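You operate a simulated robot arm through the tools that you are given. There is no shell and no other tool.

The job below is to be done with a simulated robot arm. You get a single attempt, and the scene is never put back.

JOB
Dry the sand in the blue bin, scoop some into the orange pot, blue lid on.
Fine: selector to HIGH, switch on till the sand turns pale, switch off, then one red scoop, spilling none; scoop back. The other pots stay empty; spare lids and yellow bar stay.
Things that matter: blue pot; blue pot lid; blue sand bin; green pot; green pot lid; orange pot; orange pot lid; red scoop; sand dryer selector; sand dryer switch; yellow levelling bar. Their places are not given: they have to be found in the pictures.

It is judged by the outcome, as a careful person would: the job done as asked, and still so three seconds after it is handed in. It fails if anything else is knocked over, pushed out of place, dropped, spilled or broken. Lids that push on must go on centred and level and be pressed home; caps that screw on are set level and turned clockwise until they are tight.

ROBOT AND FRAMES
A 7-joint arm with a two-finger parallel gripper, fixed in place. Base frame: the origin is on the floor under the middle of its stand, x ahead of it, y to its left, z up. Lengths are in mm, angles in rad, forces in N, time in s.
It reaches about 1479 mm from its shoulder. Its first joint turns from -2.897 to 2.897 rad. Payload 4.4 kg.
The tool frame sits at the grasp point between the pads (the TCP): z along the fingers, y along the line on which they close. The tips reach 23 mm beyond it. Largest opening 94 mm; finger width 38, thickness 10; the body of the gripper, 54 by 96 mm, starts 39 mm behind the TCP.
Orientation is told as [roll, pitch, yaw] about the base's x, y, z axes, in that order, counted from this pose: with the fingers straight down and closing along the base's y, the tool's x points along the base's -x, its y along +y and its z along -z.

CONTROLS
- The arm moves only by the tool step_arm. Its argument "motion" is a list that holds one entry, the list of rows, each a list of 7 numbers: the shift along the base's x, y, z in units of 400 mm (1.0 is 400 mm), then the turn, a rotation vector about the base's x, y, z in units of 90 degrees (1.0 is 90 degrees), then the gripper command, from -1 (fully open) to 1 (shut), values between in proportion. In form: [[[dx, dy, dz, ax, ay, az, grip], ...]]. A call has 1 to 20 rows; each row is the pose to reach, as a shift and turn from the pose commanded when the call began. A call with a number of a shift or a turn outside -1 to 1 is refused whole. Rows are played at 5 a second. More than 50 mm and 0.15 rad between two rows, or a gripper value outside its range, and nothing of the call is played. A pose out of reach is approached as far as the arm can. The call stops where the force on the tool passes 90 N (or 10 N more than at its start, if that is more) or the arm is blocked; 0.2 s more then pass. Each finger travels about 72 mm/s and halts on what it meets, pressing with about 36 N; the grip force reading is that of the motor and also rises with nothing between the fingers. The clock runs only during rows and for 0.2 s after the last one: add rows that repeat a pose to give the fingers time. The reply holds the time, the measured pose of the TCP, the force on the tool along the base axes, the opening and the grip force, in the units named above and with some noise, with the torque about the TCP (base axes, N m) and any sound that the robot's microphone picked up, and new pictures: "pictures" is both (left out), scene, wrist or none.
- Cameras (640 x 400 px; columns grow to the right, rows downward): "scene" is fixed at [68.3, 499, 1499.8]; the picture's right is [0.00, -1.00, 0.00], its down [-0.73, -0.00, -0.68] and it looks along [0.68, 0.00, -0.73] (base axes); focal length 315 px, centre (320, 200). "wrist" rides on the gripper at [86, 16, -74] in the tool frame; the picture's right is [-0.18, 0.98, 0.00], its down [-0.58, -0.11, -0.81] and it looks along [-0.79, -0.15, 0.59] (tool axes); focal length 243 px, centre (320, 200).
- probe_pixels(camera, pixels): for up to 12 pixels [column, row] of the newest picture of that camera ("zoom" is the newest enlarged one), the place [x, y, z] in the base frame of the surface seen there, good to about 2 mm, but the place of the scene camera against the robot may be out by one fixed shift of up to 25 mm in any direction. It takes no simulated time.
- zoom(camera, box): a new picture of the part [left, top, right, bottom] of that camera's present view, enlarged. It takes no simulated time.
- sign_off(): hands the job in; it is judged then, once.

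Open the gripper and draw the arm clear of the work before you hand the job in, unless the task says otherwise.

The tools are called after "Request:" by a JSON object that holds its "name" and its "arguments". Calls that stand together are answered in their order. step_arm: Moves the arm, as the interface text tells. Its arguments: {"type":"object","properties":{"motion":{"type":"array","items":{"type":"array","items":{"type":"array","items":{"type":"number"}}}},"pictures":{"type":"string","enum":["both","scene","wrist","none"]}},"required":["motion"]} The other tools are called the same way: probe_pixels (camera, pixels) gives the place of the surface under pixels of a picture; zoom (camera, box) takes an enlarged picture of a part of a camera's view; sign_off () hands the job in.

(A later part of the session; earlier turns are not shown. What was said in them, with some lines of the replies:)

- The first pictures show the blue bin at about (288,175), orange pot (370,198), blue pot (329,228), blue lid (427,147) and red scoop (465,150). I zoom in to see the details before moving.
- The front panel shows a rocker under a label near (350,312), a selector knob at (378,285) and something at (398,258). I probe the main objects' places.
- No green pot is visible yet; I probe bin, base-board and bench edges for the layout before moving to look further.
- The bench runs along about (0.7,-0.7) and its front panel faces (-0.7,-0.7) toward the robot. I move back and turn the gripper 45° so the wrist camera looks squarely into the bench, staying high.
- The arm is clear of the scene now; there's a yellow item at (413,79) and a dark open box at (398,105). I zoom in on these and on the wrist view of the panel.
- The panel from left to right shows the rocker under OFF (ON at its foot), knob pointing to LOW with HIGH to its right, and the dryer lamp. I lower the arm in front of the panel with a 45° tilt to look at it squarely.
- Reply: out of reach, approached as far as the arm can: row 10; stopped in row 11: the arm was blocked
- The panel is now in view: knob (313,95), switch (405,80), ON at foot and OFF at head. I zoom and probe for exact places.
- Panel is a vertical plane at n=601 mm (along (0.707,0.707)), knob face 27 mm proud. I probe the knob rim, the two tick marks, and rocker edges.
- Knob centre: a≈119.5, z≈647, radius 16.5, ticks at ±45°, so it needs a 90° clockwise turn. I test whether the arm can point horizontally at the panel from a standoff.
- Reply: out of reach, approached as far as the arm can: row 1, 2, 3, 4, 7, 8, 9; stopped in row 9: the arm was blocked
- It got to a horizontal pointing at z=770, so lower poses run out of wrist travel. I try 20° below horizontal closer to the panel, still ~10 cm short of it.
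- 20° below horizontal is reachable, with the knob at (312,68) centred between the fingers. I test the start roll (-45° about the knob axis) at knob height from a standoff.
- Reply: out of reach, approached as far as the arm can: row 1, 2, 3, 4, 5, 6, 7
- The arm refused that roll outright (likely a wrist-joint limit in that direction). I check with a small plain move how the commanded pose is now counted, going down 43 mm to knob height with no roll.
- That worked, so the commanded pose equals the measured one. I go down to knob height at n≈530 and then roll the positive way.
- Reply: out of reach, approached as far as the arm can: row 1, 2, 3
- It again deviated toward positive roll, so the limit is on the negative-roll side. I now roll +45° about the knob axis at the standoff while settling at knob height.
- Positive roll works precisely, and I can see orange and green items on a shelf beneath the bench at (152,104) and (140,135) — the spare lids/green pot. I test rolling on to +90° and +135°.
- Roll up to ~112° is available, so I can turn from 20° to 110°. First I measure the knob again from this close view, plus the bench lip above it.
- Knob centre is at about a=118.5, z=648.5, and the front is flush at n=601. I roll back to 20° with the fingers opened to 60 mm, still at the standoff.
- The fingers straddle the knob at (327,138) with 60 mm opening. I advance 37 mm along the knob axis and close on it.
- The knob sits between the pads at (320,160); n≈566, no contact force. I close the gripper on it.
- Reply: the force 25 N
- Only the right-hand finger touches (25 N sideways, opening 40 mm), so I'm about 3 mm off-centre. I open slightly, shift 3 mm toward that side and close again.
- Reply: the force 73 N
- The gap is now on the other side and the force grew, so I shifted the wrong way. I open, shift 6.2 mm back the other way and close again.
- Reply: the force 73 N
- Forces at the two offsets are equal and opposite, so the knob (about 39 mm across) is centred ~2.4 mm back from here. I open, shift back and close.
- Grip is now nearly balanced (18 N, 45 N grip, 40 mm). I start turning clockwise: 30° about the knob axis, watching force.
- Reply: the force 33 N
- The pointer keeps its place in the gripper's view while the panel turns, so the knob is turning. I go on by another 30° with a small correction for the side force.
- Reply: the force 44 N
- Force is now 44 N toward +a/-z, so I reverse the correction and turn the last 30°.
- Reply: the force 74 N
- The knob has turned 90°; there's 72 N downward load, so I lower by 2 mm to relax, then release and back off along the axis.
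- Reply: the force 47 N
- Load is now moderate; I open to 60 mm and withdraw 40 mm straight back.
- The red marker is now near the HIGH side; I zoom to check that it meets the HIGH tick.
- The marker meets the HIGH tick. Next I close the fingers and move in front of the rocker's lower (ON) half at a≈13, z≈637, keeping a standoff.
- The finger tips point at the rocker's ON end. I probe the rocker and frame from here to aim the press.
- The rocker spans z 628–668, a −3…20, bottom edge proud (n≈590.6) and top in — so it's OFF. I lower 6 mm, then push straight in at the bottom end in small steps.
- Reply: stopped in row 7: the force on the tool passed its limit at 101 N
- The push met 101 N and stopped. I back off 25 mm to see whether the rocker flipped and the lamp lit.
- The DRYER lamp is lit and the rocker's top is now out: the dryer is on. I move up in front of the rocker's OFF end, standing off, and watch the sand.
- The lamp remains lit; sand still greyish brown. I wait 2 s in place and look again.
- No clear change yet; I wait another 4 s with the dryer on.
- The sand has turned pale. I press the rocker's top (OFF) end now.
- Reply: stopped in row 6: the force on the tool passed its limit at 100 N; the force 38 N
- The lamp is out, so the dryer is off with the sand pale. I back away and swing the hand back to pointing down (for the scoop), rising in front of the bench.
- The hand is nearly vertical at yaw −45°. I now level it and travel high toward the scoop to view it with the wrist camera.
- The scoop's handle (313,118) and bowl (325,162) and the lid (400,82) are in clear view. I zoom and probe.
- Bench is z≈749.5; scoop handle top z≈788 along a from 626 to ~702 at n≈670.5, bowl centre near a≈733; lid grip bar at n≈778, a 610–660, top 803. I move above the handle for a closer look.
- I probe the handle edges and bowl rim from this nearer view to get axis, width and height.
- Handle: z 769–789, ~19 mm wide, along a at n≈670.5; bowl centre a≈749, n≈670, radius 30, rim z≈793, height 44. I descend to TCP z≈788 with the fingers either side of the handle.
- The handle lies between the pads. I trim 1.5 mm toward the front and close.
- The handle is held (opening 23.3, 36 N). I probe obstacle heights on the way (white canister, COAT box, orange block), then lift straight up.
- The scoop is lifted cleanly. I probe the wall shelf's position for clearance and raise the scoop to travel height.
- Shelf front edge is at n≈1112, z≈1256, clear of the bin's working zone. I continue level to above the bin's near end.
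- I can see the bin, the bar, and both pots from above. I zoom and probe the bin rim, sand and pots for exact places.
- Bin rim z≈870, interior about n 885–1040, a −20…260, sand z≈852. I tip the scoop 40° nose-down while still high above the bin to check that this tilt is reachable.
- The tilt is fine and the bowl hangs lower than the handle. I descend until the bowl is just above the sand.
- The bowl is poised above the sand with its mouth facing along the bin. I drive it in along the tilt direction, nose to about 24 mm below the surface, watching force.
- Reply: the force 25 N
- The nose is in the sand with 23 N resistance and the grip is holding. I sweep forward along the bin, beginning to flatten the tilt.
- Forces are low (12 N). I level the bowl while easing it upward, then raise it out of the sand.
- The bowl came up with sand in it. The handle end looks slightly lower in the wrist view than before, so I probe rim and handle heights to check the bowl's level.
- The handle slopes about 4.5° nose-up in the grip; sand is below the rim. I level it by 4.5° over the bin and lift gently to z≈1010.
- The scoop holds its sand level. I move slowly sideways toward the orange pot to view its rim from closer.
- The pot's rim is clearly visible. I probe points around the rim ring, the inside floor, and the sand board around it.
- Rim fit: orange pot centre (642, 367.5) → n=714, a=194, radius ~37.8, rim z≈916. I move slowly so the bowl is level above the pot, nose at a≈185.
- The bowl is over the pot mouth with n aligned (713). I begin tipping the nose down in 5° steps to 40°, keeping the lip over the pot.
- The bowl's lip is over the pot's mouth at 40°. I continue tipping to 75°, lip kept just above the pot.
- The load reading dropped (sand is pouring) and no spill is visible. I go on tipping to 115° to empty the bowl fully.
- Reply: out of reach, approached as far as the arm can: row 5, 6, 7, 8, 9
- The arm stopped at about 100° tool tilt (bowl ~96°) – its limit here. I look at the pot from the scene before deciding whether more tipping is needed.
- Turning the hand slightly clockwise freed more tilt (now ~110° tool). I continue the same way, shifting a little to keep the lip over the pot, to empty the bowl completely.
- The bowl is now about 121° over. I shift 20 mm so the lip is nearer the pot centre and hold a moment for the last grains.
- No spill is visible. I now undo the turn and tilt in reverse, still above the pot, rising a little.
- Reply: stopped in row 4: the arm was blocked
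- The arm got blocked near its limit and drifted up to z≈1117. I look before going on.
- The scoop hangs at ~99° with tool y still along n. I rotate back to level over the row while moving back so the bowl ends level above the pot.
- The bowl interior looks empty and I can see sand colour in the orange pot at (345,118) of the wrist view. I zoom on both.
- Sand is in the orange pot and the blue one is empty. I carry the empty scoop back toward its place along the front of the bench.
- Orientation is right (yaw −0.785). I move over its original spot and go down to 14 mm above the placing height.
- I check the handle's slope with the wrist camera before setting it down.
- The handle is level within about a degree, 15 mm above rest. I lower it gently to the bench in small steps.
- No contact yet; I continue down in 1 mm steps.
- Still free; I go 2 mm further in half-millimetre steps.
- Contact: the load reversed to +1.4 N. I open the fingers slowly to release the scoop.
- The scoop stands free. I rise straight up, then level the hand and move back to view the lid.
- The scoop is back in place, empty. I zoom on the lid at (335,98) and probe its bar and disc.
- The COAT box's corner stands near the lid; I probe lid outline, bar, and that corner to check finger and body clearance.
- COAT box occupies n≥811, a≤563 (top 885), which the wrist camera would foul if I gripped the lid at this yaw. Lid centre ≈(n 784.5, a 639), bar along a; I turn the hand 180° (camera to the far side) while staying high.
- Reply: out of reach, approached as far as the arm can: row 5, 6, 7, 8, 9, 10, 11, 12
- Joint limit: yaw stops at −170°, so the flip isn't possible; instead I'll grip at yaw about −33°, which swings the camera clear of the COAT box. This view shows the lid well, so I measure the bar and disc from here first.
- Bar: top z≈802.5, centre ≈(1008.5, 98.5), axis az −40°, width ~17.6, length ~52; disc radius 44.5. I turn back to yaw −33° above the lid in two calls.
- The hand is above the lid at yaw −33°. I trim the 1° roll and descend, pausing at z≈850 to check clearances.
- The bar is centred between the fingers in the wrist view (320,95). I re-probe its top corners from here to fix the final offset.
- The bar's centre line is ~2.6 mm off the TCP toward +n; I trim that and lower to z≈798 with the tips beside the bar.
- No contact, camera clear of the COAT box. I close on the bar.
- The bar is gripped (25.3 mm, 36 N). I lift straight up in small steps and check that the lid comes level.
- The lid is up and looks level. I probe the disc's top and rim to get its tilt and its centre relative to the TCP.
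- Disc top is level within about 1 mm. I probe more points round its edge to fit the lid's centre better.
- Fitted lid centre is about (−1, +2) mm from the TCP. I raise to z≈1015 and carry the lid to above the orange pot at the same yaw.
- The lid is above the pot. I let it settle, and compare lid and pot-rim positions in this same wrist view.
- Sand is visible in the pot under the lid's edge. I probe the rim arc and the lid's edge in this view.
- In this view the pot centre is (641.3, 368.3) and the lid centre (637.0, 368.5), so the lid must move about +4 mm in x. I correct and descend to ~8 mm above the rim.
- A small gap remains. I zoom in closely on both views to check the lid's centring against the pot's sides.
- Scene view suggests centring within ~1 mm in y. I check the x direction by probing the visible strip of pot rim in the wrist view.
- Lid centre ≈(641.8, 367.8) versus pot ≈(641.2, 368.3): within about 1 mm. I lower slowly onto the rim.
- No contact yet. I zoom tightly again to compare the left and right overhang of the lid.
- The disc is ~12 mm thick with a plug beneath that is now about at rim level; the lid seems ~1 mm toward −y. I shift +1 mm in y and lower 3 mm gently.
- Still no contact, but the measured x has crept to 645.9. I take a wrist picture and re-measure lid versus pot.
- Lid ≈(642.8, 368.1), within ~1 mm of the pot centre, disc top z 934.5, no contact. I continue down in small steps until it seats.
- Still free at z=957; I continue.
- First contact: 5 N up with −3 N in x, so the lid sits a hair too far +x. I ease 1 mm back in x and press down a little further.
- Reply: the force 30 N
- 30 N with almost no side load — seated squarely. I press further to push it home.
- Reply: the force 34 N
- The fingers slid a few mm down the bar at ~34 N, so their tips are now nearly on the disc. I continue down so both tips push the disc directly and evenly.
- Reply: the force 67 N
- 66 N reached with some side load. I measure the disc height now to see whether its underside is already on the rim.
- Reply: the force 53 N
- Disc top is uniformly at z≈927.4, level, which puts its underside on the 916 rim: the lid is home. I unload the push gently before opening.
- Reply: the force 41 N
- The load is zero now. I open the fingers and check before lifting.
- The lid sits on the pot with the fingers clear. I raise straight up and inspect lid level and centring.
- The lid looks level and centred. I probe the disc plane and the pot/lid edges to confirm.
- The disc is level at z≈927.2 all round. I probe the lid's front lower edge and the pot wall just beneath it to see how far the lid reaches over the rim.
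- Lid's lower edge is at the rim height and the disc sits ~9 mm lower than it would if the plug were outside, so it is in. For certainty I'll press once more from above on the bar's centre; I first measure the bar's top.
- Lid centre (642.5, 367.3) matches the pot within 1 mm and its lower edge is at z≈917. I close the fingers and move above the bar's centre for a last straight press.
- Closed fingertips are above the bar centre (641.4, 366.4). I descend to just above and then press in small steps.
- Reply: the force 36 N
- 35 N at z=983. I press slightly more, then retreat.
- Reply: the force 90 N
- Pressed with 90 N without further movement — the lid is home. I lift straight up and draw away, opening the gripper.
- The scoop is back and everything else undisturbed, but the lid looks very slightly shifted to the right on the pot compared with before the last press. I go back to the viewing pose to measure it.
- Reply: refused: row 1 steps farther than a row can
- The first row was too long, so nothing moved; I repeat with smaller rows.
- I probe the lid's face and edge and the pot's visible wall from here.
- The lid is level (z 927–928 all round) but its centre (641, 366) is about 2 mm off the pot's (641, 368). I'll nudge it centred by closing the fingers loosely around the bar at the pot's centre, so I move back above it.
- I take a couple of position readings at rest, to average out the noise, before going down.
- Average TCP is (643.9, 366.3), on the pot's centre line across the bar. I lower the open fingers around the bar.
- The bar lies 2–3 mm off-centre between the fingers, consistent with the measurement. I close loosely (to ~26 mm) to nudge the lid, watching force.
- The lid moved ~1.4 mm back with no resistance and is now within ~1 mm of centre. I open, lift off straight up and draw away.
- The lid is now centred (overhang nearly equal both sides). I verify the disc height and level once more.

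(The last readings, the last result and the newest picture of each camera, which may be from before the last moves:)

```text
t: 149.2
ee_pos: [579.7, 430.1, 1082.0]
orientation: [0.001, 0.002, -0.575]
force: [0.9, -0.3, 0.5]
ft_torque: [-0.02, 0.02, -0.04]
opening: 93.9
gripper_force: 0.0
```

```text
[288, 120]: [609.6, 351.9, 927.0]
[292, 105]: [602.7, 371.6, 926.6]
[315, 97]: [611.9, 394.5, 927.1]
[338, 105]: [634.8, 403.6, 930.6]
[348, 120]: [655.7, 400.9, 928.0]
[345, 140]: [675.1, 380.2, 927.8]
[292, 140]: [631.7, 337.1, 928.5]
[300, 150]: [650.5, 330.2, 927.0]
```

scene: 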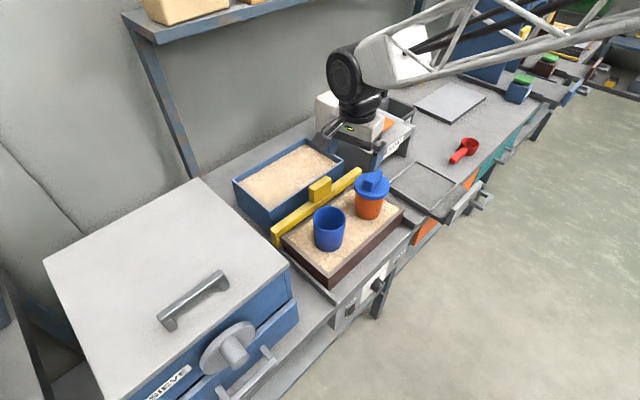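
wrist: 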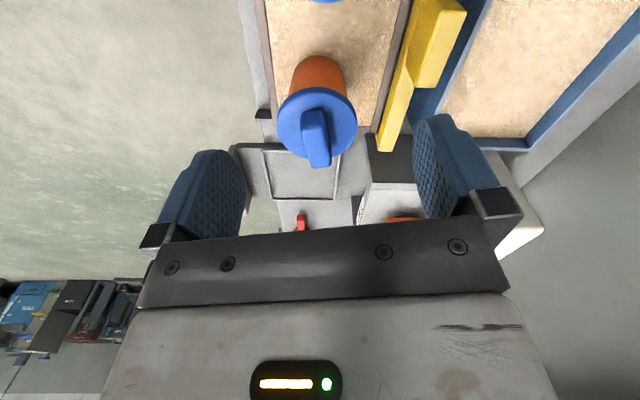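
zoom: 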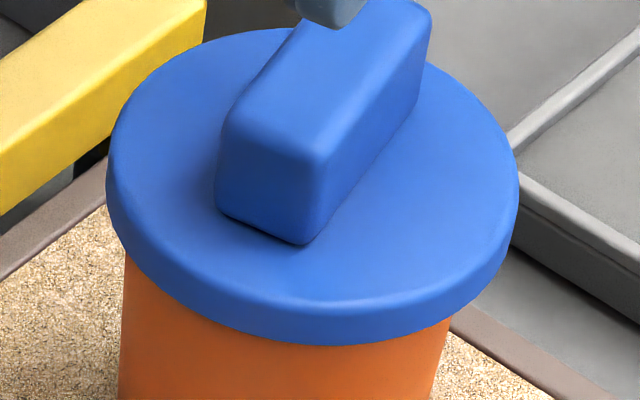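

Everything is level. I check the board around the pots for any spilled grains, and the panel and scoop, before retiring the arm.

Request:
{"name": "zoom", "arguments": {"camera": "scene", "box": [325, 175, 405, 235]}}

Request:
{"name": "zoom", "arguments": {"camera": "scene", "box": [270, 170, 370, 280]}}

Request:
{"name": "zoom", "arguments": {"camera": "wrist", "box": [200, 0, 460, 150]}}

Request:
{"name": "zoom", "arguments": {"camera": "scene", "box": [220, 120, 420, 245]}}

```text
6.67 times, centred on (365, 205) of scene
```

zoom: 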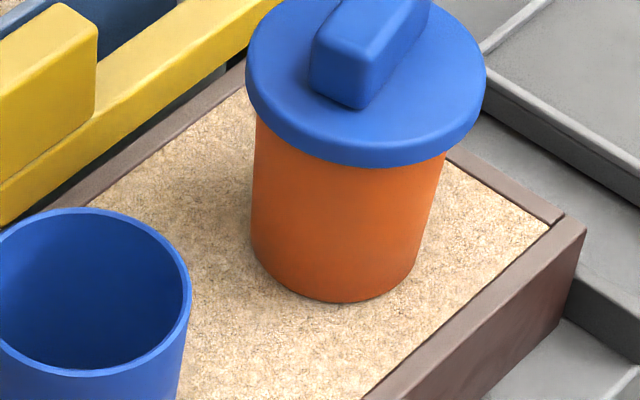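

```text
3.64 times, centred on (320, 225) of scene
```

zoom: 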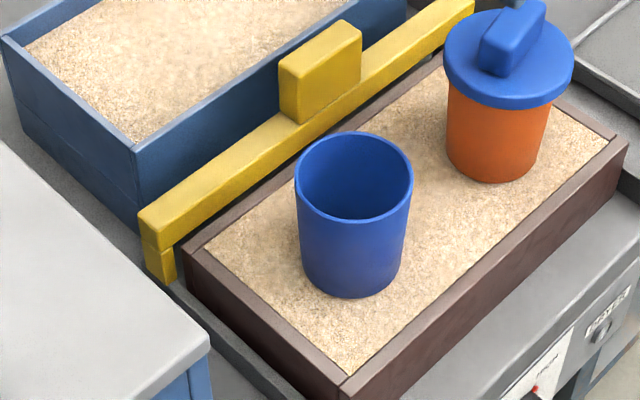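

```text
2.46 times, centred on (330, 75) of wrist
```

zoom: 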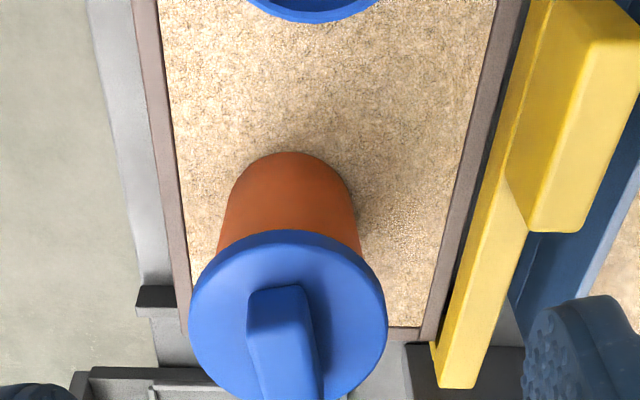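

```text
3.20 times, centred on (320, 182) of scene
```

zoom: 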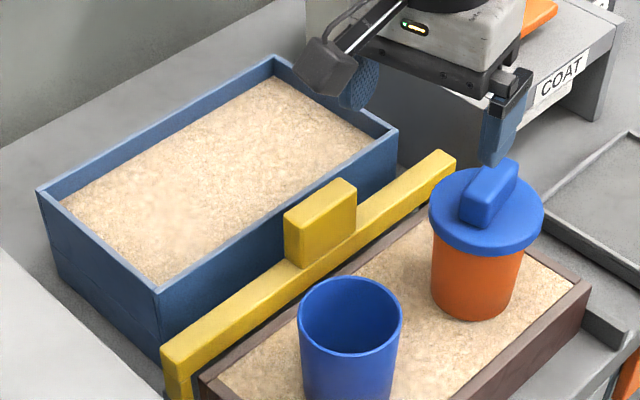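

No spill is visible, pots and bar are where they were, and the blue pot is empty. I draw the arm up and clear of the work with the gripper open.

Request:
{"name": "step_arm", "arguments": {"motion": [[[0, 0, 0.08, 0, 0, 0, -1], [0, 0, 0.18, 0, 0, 0, -1], [-0.03, -0.07, 0.25, 0, 0, 0, -1], [-0.06, -0.16, 0.28, 0, 0, 0, -1], [-0.09, -0.25, 0.28, 0, 0, 0, -1], [-0.12, -0.34, 0.28, 0, 0, 0, -1], [-0.15, -0.43, 0.28, 0, 0, 0, -1], [-0.18, -0.52, 0.28, 0, 0, 0, -1], [-0.2, -0.6, 0.28, 0, 0, 0, -1], [-0.2, -0.6, 0.28, 0, 0, 0, -1]]], "pictures": "both"}}

Request:
{"name": "zoom", "arguments": {"camera": "scene", "box": [325, 170, 425, 330]}}

Request:
{"name": "zoom", "arguments": {"camera": "scene", "box": [360, 60, 520, 180]}}

```text
t: 151.4
ee_pos: [497.8, 189.4, 1191.7]
orientation: [0.0, 0.001, -0.574]
force: [-0.7, 0.0, -0.7]
ft_torque: [-0.01, -0.01, -0.02]
opening: 94.1
gripper_force: 0.2
```

scene: 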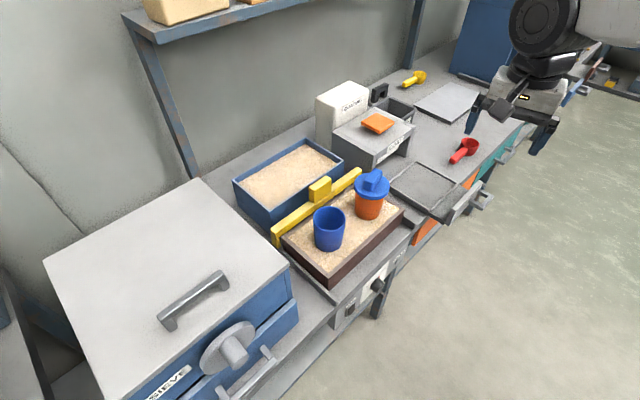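
wrist: 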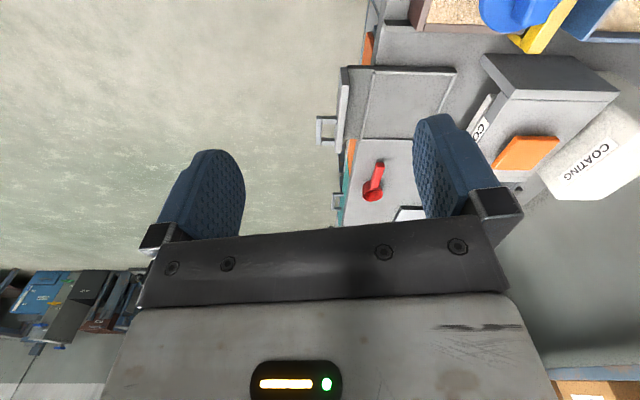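

```text
2.50 times, centred on (375, 250) of scene
```

zoom: 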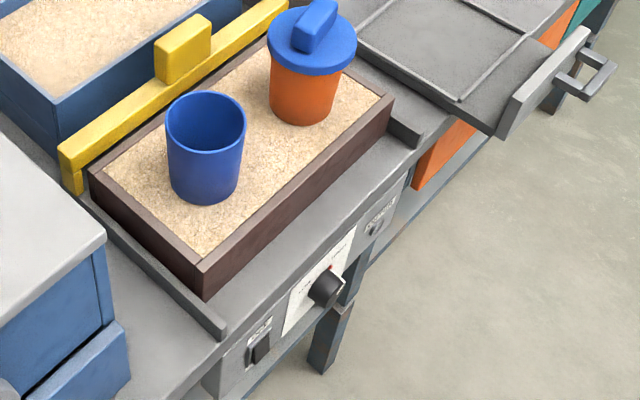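

```text
3.33 times, centred on (440, 120) of scene
```

zoom: 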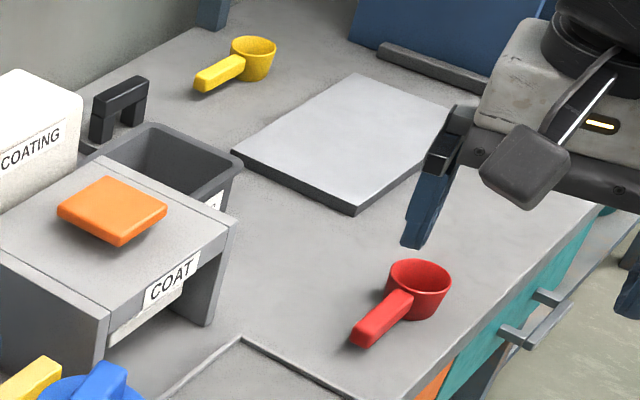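

The dryer is off with the selector at HIGH and the sand is pale. The blue lid is level and centred on the orange pot. The scoop is back in its place, the blue pot is empty, and the yellow bar is untouched. The spare lids and the green pot sit on the shelf under the bench, which I never went near. The arm is clear with the gripper open, so I hand the job in.

Request:
{"name": "sign_off", "arguments": {}}

```text
The job is handed in.
```

I handed the job in. The sand was dried on HIGH until pale, one red scoop went into the orange pot, and the blue lid is on. No result came back when I handed in.

- **Dryer:** The selector is at HIGH. I switched the dryer on, the sand turned pale after about 8 seconds, and I switched it off; the lamp is out.
- **Sand:** One red scoop went into the orange pot, tipped well past upside-down to empty it. I saw no spilled grains, but the board under the pots is the same sand colour, so a few stray grains could be hard to spot. The scoop is back in its original place, empty.
- **Lid:** It reads level all round and sits within about 1 mm of the pot's centre. I pressed it down with up to 90 N, then slid it about 1.4 mm sideways to centre it. It moved freely, so the fit is not tight, though its height did not change.
- **Everything else:** The blue pot is empty and the yellow bar stayed put. I only glimpsed the orange and green items (spare lids or green pot) on the shelf under the bench early on. I did not go near that shelf, and I did not check it again at the end.
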